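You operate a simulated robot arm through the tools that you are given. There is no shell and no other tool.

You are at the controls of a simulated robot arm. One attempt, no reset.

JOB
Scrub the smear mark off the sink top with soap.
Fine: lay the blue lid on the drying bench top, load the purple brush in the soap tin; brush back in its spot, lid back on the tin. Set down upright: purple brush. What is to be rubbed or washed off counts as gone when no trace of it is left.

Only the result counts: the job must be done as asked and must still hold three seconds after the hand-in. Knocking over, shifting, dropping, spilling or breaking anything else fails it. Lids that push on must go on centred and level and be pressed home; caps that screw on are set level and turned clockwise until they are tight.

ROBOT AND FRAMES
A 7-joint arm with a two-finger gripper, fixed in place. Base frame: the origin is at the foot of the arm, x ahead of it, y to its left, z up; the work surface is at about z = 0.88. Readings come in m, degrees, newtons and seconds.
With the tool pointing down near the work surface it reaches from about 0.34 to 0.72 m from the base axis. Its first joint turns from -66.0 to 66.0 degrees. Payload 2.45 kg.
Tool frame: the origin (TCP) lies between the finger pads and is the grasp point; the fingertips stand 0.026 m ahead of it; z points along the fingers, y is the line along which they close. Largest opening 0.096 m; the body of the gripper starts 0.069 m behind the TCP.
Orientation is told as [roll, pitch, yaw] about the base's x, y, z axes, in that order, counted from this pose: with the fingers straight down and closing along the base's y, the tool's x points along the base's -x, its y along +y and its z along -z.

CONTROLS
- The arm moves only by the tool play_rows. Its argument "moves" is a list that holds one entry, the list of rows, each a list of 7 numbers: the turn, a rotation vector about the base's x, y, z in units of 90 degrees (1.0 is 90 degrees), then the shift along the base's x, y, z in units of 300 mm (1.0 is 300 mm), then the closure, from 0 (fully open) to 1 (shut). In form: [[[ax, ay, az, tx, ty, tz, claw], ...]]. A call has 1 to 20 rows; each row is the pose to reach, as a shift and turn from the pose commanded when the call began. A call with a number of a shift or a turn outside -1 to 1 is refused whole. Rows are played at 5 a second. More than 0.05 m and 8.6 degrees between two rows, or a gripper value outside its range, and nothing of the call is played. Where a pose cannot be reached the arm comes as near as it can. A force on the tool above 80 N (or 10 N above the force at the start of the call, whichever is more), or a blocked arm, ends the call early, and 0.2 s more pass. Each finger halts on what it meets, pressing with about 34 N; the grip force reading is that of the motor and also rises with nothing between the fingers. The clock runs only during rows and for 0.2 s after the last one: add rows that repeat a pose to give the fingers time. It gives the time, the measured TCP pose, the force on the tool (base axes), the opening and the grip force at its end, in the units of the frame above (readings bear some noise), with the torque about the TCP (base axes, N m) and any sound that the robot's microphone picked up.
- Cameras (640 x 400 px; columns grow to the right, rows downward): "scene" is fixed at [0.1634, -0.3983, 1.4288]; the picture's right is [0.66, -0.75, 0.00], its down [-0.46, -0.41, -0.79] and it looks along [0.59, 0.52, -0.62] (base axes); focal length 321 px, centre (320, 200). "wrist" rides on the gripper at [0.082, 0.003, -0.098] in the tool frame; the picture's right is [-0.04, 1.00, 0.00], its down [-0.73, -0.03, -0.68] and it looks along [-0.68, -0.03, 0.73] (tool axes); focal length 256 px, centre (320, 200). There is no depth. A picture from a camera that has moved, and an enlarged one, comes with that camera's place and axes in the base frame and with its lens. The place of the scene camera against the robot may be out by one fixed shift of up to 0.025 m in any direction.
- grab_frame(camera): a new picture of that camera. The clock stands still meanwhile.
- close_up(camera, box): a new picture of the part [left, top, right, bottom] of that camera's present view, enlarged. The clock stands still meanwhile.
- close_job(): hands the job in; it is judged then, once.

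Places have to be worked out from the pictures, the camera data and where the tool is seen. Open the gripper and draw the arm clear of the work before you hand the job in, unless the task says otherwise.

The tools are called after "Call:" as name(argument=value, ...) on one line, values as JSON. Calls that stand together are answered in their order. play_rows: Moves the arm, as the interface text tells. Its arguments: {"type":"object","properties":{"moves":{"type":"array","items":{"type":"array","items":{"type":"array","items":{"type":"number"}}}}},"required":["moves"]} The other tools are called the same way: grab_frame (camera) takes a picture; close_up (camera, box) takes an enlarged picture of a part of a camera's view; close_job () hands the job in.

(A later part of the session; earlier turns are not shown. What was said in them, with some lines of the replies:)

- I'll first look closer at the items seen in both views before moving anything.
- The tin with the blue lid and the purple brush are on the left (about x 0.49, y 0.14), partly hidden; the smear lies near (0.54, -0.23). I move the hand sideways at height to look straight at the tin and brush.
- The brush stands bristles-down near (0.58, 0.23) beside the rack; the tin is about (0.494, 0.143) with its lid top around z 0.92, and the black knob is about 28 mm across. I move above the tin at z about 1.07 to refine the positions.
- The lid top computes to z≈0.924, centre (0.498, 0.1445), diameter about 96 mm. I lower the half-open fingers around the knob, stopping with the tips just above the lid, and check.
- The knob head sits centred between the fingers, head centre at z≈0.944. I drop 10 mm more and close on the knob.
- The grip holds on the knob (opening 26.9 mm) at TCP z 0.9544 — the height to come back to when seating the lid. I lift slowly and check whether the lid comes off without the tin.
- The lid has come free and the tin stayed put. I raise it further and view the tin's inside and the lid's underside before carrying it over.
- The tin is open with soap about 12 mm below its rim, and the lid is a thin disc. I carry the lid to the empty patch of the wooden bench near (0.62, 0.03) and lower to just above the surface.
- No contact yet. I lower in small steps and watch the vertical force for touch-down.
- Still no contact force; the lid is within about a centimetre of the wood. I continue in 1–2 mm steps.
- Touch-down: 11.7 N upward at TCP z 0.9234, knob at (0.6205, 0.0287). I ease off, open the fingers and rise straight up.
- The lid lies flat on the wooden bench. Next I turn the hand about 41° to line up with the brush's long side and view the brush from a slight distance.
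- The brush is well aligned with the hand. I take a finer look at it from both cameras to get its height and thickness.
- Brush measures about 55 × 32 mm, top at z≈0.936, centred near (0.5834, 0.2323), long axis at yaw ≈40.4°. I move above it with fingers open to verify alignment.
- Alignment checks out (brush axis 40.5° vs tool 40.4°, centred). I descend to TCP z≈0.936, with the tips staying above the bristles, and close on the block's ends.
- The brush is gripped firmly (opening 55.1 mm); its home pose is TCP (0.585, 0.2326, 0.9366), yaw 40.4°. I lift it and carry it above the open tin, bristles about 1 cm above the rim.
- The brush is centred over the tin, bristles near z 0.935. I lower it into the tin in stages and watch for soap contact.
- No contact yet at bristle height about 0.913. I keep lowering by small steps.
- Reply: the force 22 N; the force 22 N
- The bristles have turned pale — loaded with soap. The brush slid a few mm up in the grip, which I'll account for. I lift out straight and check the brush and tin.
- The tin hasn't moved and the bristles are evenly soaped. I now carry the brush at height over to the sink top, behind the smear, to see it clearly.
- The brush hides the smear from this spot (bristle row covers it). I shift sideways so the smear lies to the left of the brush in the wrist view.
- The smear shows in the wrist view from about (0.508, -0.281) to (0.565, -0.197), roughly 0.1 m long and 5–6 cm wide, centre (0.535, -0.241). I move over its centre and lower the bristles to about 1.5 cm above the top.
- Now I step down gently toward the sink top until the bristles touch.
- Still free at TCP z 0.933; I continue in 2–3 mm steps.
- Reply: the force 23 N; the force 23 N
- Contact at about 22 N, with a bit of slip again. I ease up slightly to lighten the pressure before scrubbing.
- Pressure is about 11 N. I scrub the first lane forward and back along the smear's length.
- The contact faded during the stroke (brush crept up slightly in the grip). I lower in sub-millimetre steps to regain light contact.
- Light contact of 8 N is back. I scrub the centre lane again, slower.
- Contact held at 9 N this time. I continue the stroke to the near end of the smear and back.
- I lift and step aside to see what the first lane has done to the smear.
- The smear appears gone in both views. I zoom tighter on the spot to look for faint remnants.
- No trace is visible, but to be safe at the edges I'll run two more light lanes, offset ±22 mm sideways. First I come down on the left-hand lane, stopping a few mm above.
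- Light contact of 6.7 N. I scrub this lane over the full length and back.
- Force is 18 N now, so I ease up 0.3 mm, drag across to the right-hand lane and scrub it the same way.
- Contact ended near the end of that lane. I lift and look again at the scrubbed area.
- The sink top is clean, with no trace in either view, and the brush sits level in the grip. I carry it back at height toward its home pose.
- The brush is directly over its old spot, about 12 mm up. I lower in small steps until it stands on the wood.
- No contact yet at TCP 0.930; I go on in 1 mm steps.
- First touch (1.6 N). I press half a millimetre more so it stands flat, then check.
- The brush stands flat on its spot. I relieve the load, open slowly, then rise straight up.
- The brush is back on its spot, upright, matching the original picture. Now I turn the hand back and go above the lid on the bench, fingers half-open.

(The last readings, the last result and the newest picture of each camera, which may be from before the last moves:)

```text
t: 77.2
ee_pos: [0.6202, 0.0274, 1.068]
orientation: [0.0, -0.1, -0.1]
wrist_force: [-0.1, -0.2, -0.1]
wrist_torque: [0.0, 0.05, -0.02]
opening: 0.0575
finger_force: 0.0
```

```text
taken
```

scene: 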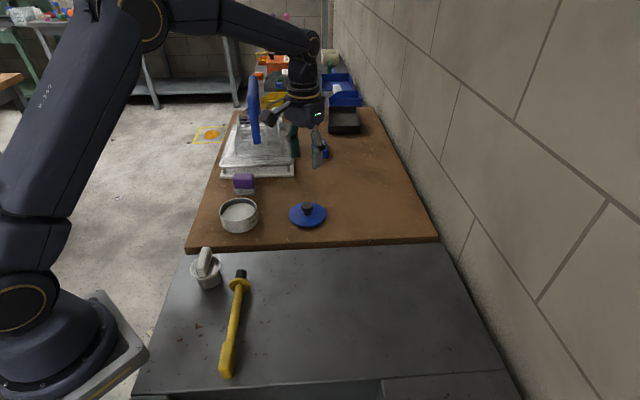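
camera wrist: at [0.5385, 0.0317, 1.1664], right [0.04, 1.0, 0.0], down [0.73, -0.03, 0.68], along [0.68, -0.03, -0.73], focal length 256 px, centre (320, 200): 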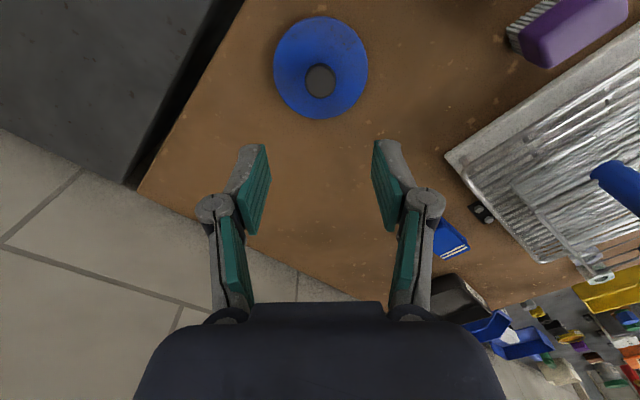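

The lid is as I left it, directly under the hand. I descend to the same grip height and close on the knob.

Call:
play_rows(moves=[[[0, 0, 0, 0, 0, -0.12, 0.4], [0, 0, 0, 0, 0, -0.26, 0.4], [0, 0, 0, 0, 0, -0.38, 0.4], [0, 0, 0, 0, 0, -0.45, 0.4], [0, 0, 0, 0, 0, -0.484, 0.4], [0, 0, 0, 0, 0, -0.484, 0.4], [0, 0, 0, 0, 0, -0.484, 0.6], [0, 0, 0, 0, 0, -0.484, 0.8], [0, 0, 0, 0, 0, -0.484, 1], [0, 0, 0, 0, 0, -0.484, 1], [0, 0, 0, 0, 0, -0.484, 1]]])

Call:
close_up(camera="wrist", box=[220, 30, 420, 230])

Call:
close_up(camera="scene", box=[260, 150, 360, 230])

```text
t: 79.6
ee_pos: [0.622, 0.0278, 0.9243]
orientation: [0.0, 0.0, 0.0]
wrist_force: [0.8, -0.2, 0.5]
wrist_torque: [-0.01, 0.0, -0.01]
opening: 0.0271
finger_force: 34.2
```

```text
2.00 times, centred on (320, 130) of wrist
camera zoom: at [0.5391, 0.0317, 1.0217], right [0.04, 1.0, 0.0], down [0.73, -0.03, 0.68], along [0.68, -0.03, -0.73], focal length 512 px, centre (320, 340)
```

zoom: 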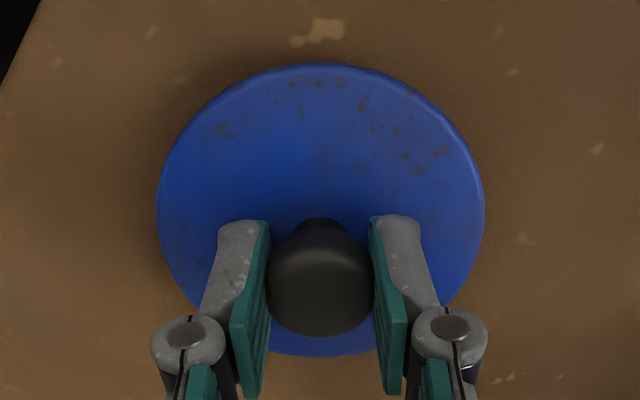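

```text
5.00 times, centred on (310, 190) of scene
camera zoom: at [0.1634, -0.3983, 1.4288], right [0.66, -0.75, 0.0], down [-0.46, -0.41, -0.79], along [0.59, 0.52, -0.62], focal length 1606 px, centre (370, 250)
```

zoom: 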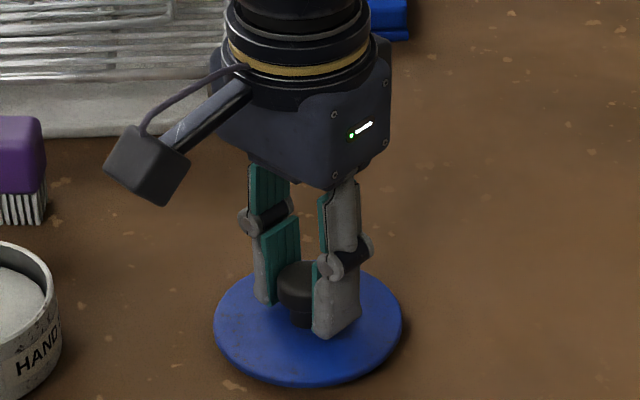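

The lid is gripped just as before. I lift it, carry it over the tin and stop about 12 mm above its seat.

Call:
play_rows(moves=[[[0, 0, 0, 0, 0, 0.03, 1], [0, 0, 0, 0, 0, 0.12, 1], [0, 0, 0, 0, 0, 0.25, 1], [0, 0, 0, 0, 0, 0.38, 1], [0, 0, 0, -0.06, 0.055, 0.42, 1], [0, 0, 0, -0.16, 0.15, 0.42, 1], [0, 0, 0, -0.26, 0.245, 0.42, 1], [0, 0, 0, -0.35, 0.33, 0.42, 1], [0, 0, 0, -0.409, 0.385, 0.42, 1], [0, 0, 0, -0.409, 0.385, 0.32, 1], [0, 0, 0, -0.409, 0.385, 0.22, 1], [0, 0, 0, -0.409, 0.385, 0.16, 1], [0, 0, 0, -0.409, 0.385, 0.16, 1]]])

Call:
close_up(camera="scene", box=[190, 140, 310, 250])

Call:
close_up(camera="wrist", box=[220, 30, 420, 230])

```text
t: 82.4
ee_pos: [0.4978, 0.1442, 0.9709]
orientation: [0.0, -0.1, 0.0]
wrist_force: [-0.7, -0.1, 0.7]
wrist_torque: [0.01, -0.03, -0.01]
opening: 0.0268
finger_force: 34.1
```

```text
3.64 times, centred on (250, 195) of scene
camera zoom: at [0.1634, -0.3983, 1.4288], right [0.66, -0.75, 0.0], down [-0.46, -0.41, -0.79], along [0.59, 0.52, -0.62], focal length 1168 px, centre (574, 218)
```

zoom: 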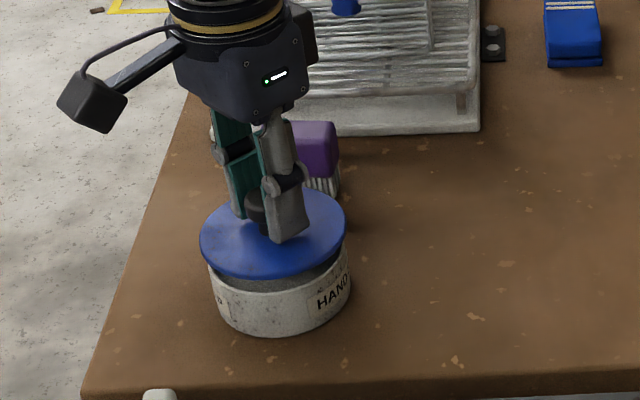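

```text
2.00 times, centred on (320, 130) of wrist
camera zoom: at [0.4165, 0.1473, 1.0692], right [0.04, 1.0, 0.0], down [0.73, -0.03, 0.68], along [0.68, -0.03, -0.73], focal length 512 px, centre (320, 340)
```

zoom: 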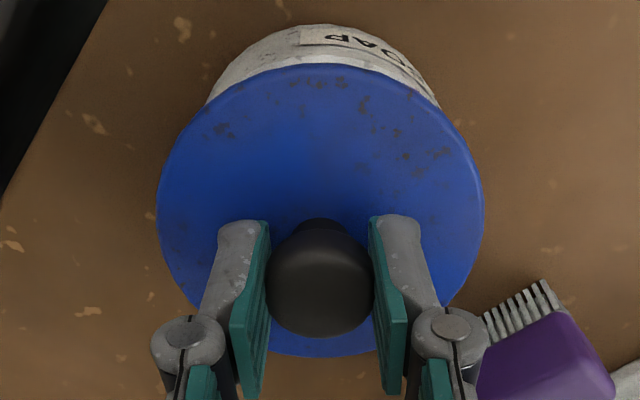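

The lid hangs level and centred above the tin. I lower it onto the rim in steps, watching the force.

Call:
play_rows(moves=[[[0, 0, 0, 0, 0, -0.015, 1], [0, 0, 0, 0, 0, -0.03, 1], [0, 0, 0, 0, 0, -0.04, 1], [0, 0, 0, 0, 0, -0.04, 1]]])

Call:
play_rows(moves=[[[0, 0, 0, 0, 0, -0.004, 1], [0, 0, 0, 0, 0, -0.007, 1], [0, 0, 0, 0, 0, -0.007, 1]]])

Call:
close_up(camera="scene", box=[190, 140, 310, 250])

```text
t: 83.4
ee_pos: [0.4983, 0.1435, 0.9591]
orientation: [0.0, 0.0, 0.1]
wrist_force: [0.1, -0.3, -1.4]
wrist_torque: [0.01, 0.01, -0.04]
opening: 0.0267
finger_force: 33.7
```

```text
t: 84.2
ee_pos: [0.4978, 0.1453, 0.9574]
orientation: [0.0, 0.1, 0.0]
wrist_force: [-0.2, 0.9, -0.7]
wrist_torque: [-0.02, 0.01, 0.0]
opening: 0.0265
finger_force: 34.6
```

```text
3.64 times, centred on (250, 195) of scene
camera zoom: at [0.1634, -0.3983, 1.4288], right [0.66, -0.75, 0.0], down [-0.46, -0.41, -0.79], along [0.59, 0.52, -0.62], focal length 1168 px, centre (574, 218)
```

zoom: 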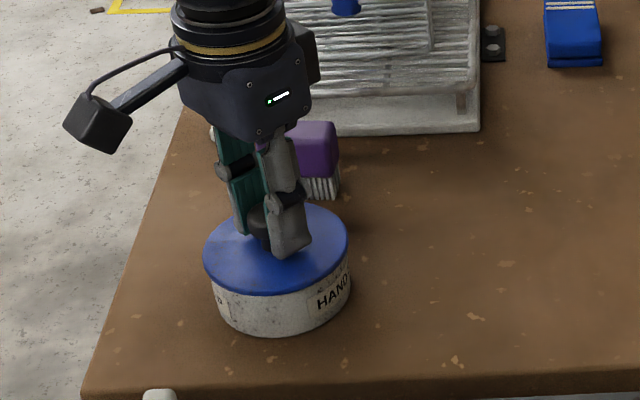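

No resistance yet, about 1 mm to go. I press down further in 1 mm steps.

Call:
play_rows(moves=[[[0, 0, 0, 0, 0, -0.003, 1], [0, 0, 0, 0, 0, -0.005, 1], [0, 0, 0, 0, 0, -0.005, 1]]])

Call:
play_rows(moves=[[[0, 0, 0, 0, 0, -0.003, 1], [0, 0, 0, 0, 0, -0.003, 1]]])

```text
t: 85.0
ee_pos: [0.4984, 0.1451, 0.9567]
orientation: [0.1, 0.0, 0.0]
wrist_force: [-1.3, -0.7, 8.7]
wrist_torque: [-0.02, 0.29, 0.01]
opening: 0.0267
finger_force: 34.0
```

```text
t: 85.6
ee_pos: [0.4988, 0.1444, 0.9558]
orientation: [0.1, -0.1, 0.0]
wrist_force: [-3.0, -1.3, 21.6]
wrist_torque: [-0.03, 0.13, 0.0]
opening: 0.0267
finger_force: 33.7
```

Resistance starts right at the expected seat height (21.6 N now). I press on a bit more to make sure it's home, reading force and sound.

Call:
play_rows(moves=[[[0, 0, 0, 0, 0, -0.003, 1], [0, 0, 0, 0, 0, -0.006, 1], [0, 0, 0, 0, 0, -0.006, 1]]])

Call:
close_up(camera="scene", box=[205, 170, 275, 240])

Call:
close_up(camera="wrist", box=[220, 30, 420, 230])

```text
t: 86.4
ee_pos: [0.497, 0.1449, 0.9534]
orientation: [0.1, -0.2, 0.0]
wrist_force: [2.2, -0.6, 21.8]
wrist_torque: [-0.03, -0.17, 0.0]
opening: 0.0268
finger_force: 34.2
```

```text
5.71 times, centred on (240, 205) of scene
camera zoom: at [0.1631, -0.3984, 1.4288], right [0.66, -0.75, 0.0], down [-0.46, -0.41, -0.79], along [0.59, 0.52, -0.62], focal length 1835 px, centre (777, 171)
```

zoom: 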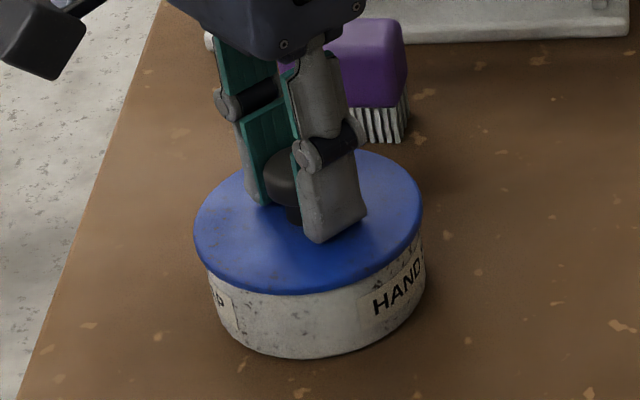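

```text
2.00 times, centred on (320, 130) of wrist
camera zoom: at [0.4166, 0.148, 1.0514], right [0.04, 1.0, 0.0], down [0.73, -0.03, 0.68], along [0.68, -0.03, -0.73], focal length 512 px, centre (320, 340)
```

zoom: 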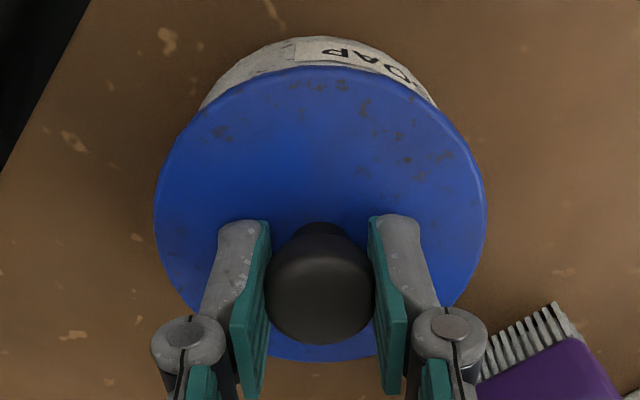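

The lid's position in view matches the original seated picture. For certainty I press further — the fingers slide down the knob until the tips push on the lid itself — watching force closely.

Call:
play_rows(moves=[[[0, 0, 0, 0, 0, -0.004, 1], [0, 0, 0, 0, 0, -0.006, 1], [0, 0, 0, 0, 0, -0.006, 1]]])

Call:
play_rows(moves=[[[0, 0, 0, 0, 0, -0.003, 1], [0, 0, 0, 0, 0, -0.003, 1]]])

```text
t: 87.2
ee_pos: [0.498, 0.1447, 0.9516]
orientation: [0.0, -0.1, 0.1]
wrist_force: [5.0, 1.8, 21.7]
wrist_torque: [0.03, -0.14, 0.01]
opening: 0.0269
finger_force: 33.6
```

```text
t: 87.8
ee_pos: [0.4979, 0.1448, 0.9499]
orientation: [0.1, 0.0, 0.0]
wrist_force: [0.8, 1.9, 24.2]
wrist_torque: [0.03, 0.03, 0.0]
opening: 0.0266
finger_force: 34.5
```

Call:
play_rows(moves=[[[0, 0, 0, 0, 0, -0.003, 1], [0, 0, 0, 0, 0, -0.003, 1]]])

Call:
play_rows(moves=[[[0, 0, 0, 0, 0, -0.003, 1], [0, 0, 0, 0, 0, -0.003, 1]]])

```text
t: 88.4
ee_pos: [0.4963, 0.1445, 0.9506]
orientation: [0.1, -0.1, 0.0]
wrist_force: [-2.8, 0.7, 38.5]
wrist_torque: [0.02, 0.3, 0.0]
opening: 0.0265
finger_force: 34.1
```

```text
t: 89.0
ee_pos: [0.4982, 0.1453, 0.9498]
orientation: [0.1, -0.2, 0.1]
wrist_force: [-5.8, 0.0, 47.6]
wrist_torque: [-0.04, 0.58, 0.0]
opening: 0.0264
finger_force: 33.5
```

The tips now press the lid at 48 N and it does not give — tip height 0.924 equals the original lid-top height, so it's home. I ease off and open the fingers.

Call:
play_rows(moves=[[[0, 0, 0, 0, 0, 0.004, 1], [0, 0, 0, 0, 0, 0.008, 1], [0, 0, 0, 0, 0, 0.01, 0.8], [0, 0, 0, 0, 0, 0.01, 0.6], [0, 0, 0, 0, 0, 0.01, 0.4], [0, 0, 0, 0, 0, 0.01, 0.4], [0, 0, 0, 0, 0, 0.01, 0.4]]])

Call:
close_up(camera="scene", box=[205, 170, 275, 240])

Call:
close_up(camera="wrist", box=[220, 30, 420, 230])

```text
t: 90.6
ee_pos: [0.4979, 0.1452, 0.9511]
orientation: [0.0, 0.1, 0.0]
wrist_force: [0.5, 0.4, 1.2]
wrist_torque: [-0.01, -0.01, 0.04]
opening: 0.0577
finger_force: 0.0
```

```text
5.71 times, centred on (240, 205) of scene
camera zoom: at [0.1634, -0.3983, 1.4288], right [0.66, -0.75, 0.0], down [-0.46, -0.41, -0.79], along [0.59, 0.52, -0.62], focal length 1835 px, centre (777, 171)
```

zoom: 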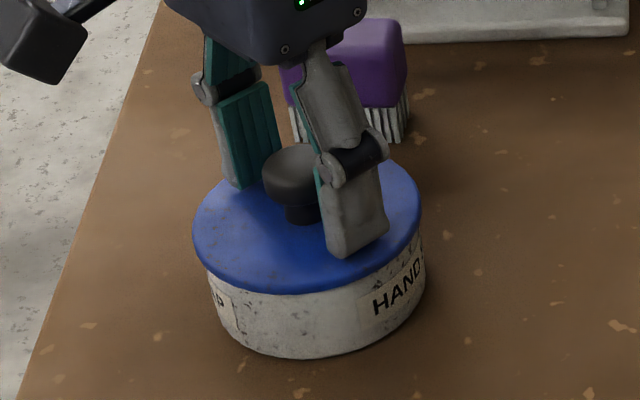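

```text
2.00 times, centred on (320, 130) of wrist
camera zoom: at [0.4166, 0.1476, 1.0495], right [0.04, 1.0, 0.0], down [0.73, -0.03, 0.68], along [0.68, -0.03, -0.73], focal length 512 px, centre (320, 340)
```

zoom: 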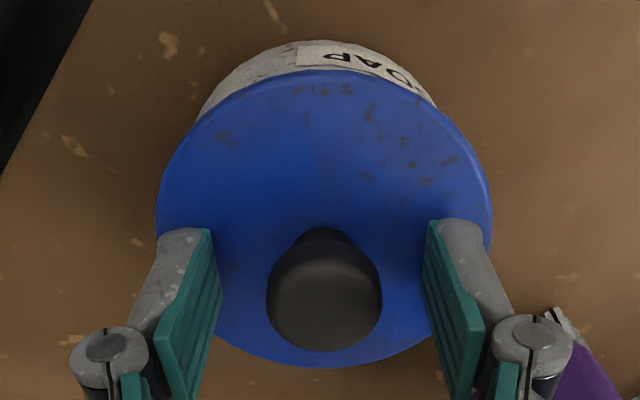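

The lid looks level and flush. I rise straight up to the same pose as my earlier survey picture to compare tin and lid with the start.

Call:
play_rows(moves=[[[0, 0, 0, 0, 0, 0.03, 0.4], [0, 0, 0, 0, 0, 0.1, 0.4], [0, 0, 0, 0, 0, 0.2, 0.4], [0, 0, 0, 0, 0, 0.31, 0.4], [0, 0, 0, -0.014, -0.006, 0.396, 0.4], [0, 0, 0, -0.014, -0.006, 0.396, 0.4]]])

Call:
close_up(camera="wrist", box=[250, 0, 450, 180])

Call:
close_up(camera="scene", box=[190, 100, 330, 250])

Call:
close_up(camera="scene", box=[205, 170, 275, 240])

```text
t: 92.0
ee_pos: [0.4939, 0.142, 1.0712]
orientation: [0.0, 0.0, -0.1]
wrist_force: [0.2, 0.8, -0.9]
wrist_torque: [0.0, 0.01, -0.02]
opening: 0.0578
finger_force: 0.0
```

```text
2.22 times, centred on (350, 90) of wrist
camera zoom: at [0.4127, 0.146, 1.1696], right [0.04, 1.0, 0.0], down [0.73, -0.03, 0.68], along [0.68, -0.03, -0.73], focal length 569 px, centre (253, 444)
```

zoom: 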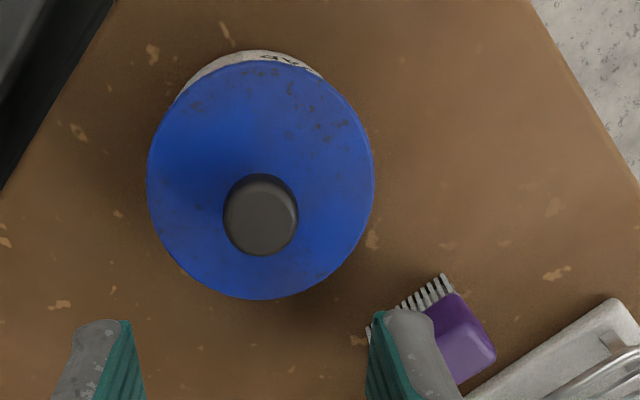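

```text
2.67 times, centred on (260, 175) of scene
camera zoom: at [0.1634, -0.3983, 1.4288], right [0.66, -0.75, 0.0], down [-0.46, -0.41, -0.79], along [0.59, 0.52, -0.62], focal length 856 px, centre (480, 267)
```

zoom: 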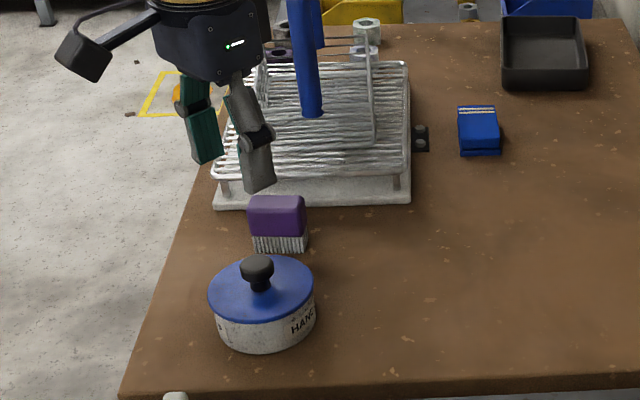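

```text
5.71 times, centred on (240, 205) of scene
camera zoom: at [0.1634, -0.3983, 1.4288], right [0.66, -0.75, 0.0], down [-0.46, -0.41, -0.79], along [0.59, 0.52, -0.62], focal length 1835 px, centre (777, 171)
```

zoom: 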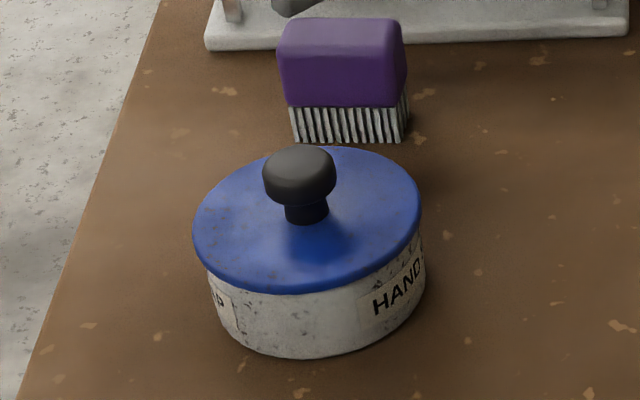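

Call:
close_up(camera="scene", box=[190, 130, 340, 250])

Call:
close_up(camera="wrist", box=[270, 10, 390, 150])

```text
3.33 times, centred on (265, 190) of scene
camera zoom: at [0.1634, -0.3983, 1.4288], right [0.66, -0.75, 0.0], down [-0.46, -0.41, -0.79], along [0.59, 0.52, -0.62], focal length 1071 px, centre (503, 233)
```

zoom: 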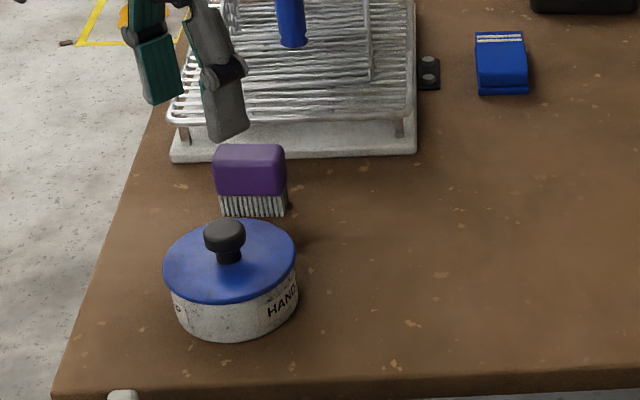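

```text
2.86 times, centred on (330, 80) of wrist
camera zoom: at [0.4127, 0.146, 1.1696], right [0.04, 1.0, 0.0], down [0.73, -0.03, 0.68], along [0.68, -0.03, -0.73], focal length 731 px, centre (291, 543)
```

zoom: 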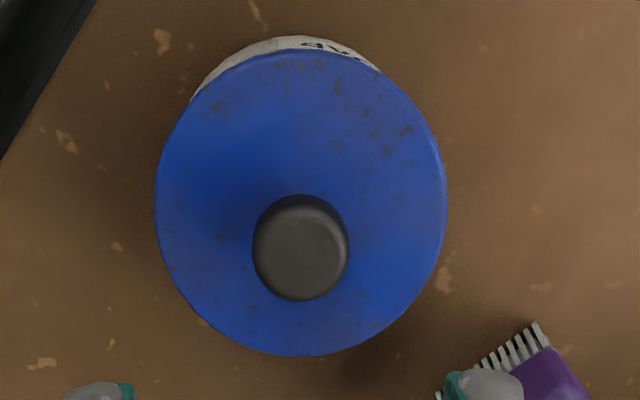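

Tin, lid and brush match the starting pictures; the lid sits level and flush. I open the gripper fully and draw the arm up and back, then check the whole scene.

Call:
play_rows(moves=[[[0, 0, 0, -0.03, 0, 0.08, 0.3], [0, 0, 0, -0.12, 0, 0.18, 0.2], [0, 0, 0, -0.24, 0, 0.28, 0.1], [0, 0, 0, -0.36, 0, 0.36, 0], [0, 0, 0, -0.47, 0, 0.42, 0], [0, 0, 0, -0.56, 0, 0.42, 0], [0, 0, 0, -0.56, 0, 0.42, 0], [0, 0, 0, -0.56, 0, 0.42, 0]]])

Call:
grab_frame(camera="scene")

Call:
grab_frame(camera="wrist")

Call:
close_up(camera="scene", box=[280, 240, 500, 390])

Call:
close_up(camera="wrist", box=[260, 100, 440, 230])

```text
t: 93.8
ee_pos: [0.3262, 0.1427, 1.195]
orientation: [0.0, 0.0, 0.0]
wrist_force: [-0.3, -0.4, -0.9]
wrist_torque: [-0.01, -0.01, 0.0]
opening: 0.0961
finger_force: 0.0
```

```text
taken
```

scene: 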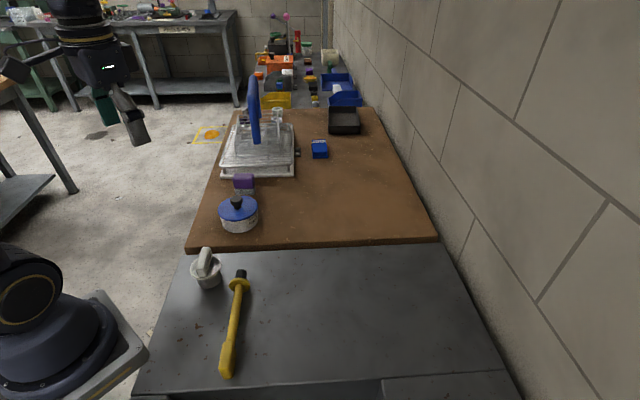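

```text
taken
camera wrist: at [0.2448, 0.1452, 1.2942], right [0.04, 1.0, 0.0], down [0.73, -0.03, 0.68], along [0.68, -0.03, -0.73], focal length 256 px, centre (320, 200)
```

wrist: 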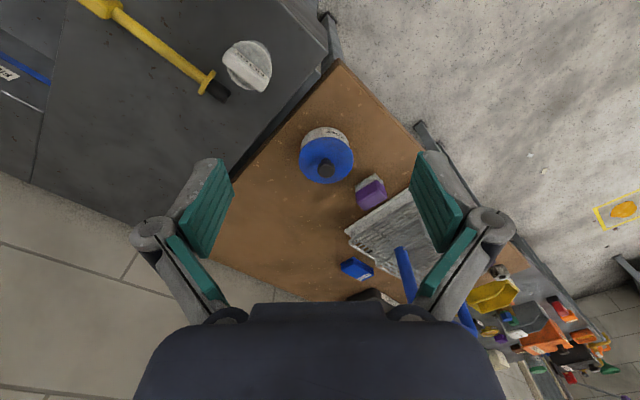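

```text
2.67 times, centred on (390, 315) of scene
camera zoom: at [0.1634, -0.3983, 1.4288], right [0.66, -0.75, 0.0], down [-0.46, -0.41, -0.79], along [0.59, 0.52, -0.62], focal length 856 px, centre (133, -107)
```

zoom: 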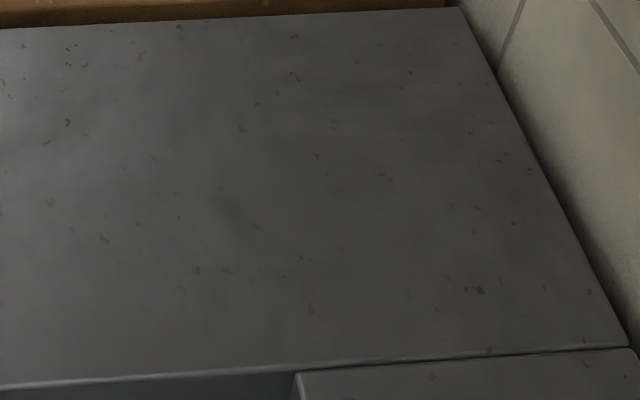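

```text
3.08 times, centred on (350, 165) of wrist
camera zoom: at [0.2448, 0.1452, 1.2942], right [0.04, 1.0, 0.0], down [0.73, -0.03, 0.68], along [0.68, -0.03, -0.73], focal length 788 px, centre (228, 308)
```

zoom: 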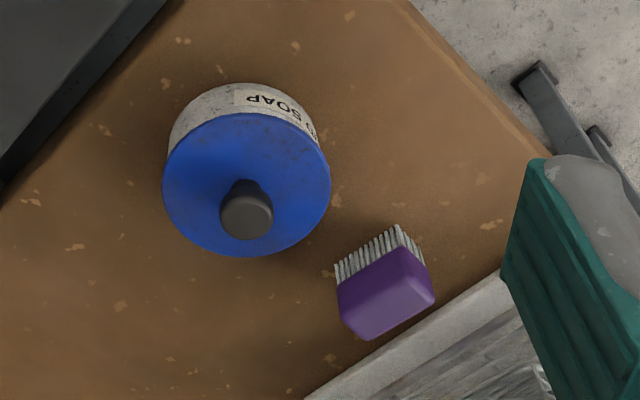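

All else is undisturbed and the sink top is clean. One last close look at how the lid sits on the tin before handing in.

Call:
close_up(camera="wrist", box=[290, 115, 370, 195])

Call:
close_up(camera="scene", box=[210, 185, 270, 240])

```text
5.00 times, centred on (330, 155) of wrist
camera zoom: at [0.2448, 0.1452, 1.2942], right [0.04, 1.0, 0.0], down [0.73, -0.03, 0.68], along [0.68, -0.03, -0.73], focal length 1280 px, centre (270, 425)
```

zoom: 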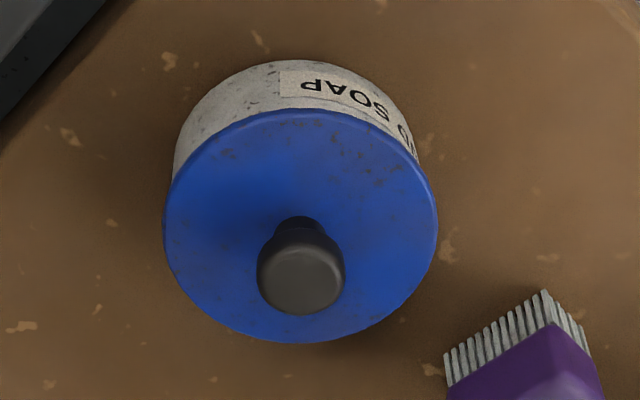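

```text
7.27 times, centred on (240, 212) of scene
camera zoom: at [0.1634, -0.3983, 1.4288], right [0.66, -0.75, 0.0], down [-0.46, -0.41, -0.79], along [0.59, 0.52, -0.62], focal length 2336 px, centre (902, 109)
```

zoom: 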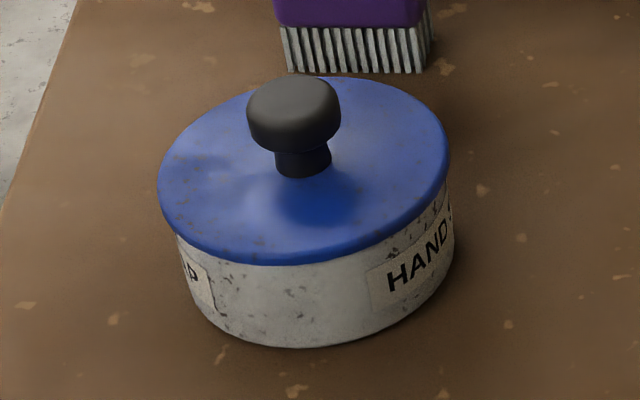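

The smear is gone with no trace showing in either camera. The purple brush stands upright on its spot and the lid is pressed home, level and centred to about 1 mm. Nothing else has moved, and the gripper is open and clear, so I hand the job in.

Call:
close_job()

```text
The job is handed in.
```

The job is handed in: the smear is scrubbed off the sink top, and neither camera shows any trace of it. I haven't had a verdict back.

- **Soap and scrubbing:** I laid the blue lid on the drying bench top and loaded the purple brush in the soap tin. Then I scrubbed the full length of the smear, with two extra lanes to cover its edges.
- **Purple brush:** It is back on its spot, standing upright, and matches the starting picture closely. Its bristles are still soapy. It slid about 8 mm up in the grip during the work, and I allowed for that when setting it down.
- **Blue lid:** It is back on the tin and was pressed with up to 48 N. It sits level at its original height, about 1 mm off centre by my estimate from the pictures.
- **Everything else:** In the last pictures the other items are where they started. The gripper is open and the arm is drawn clear.
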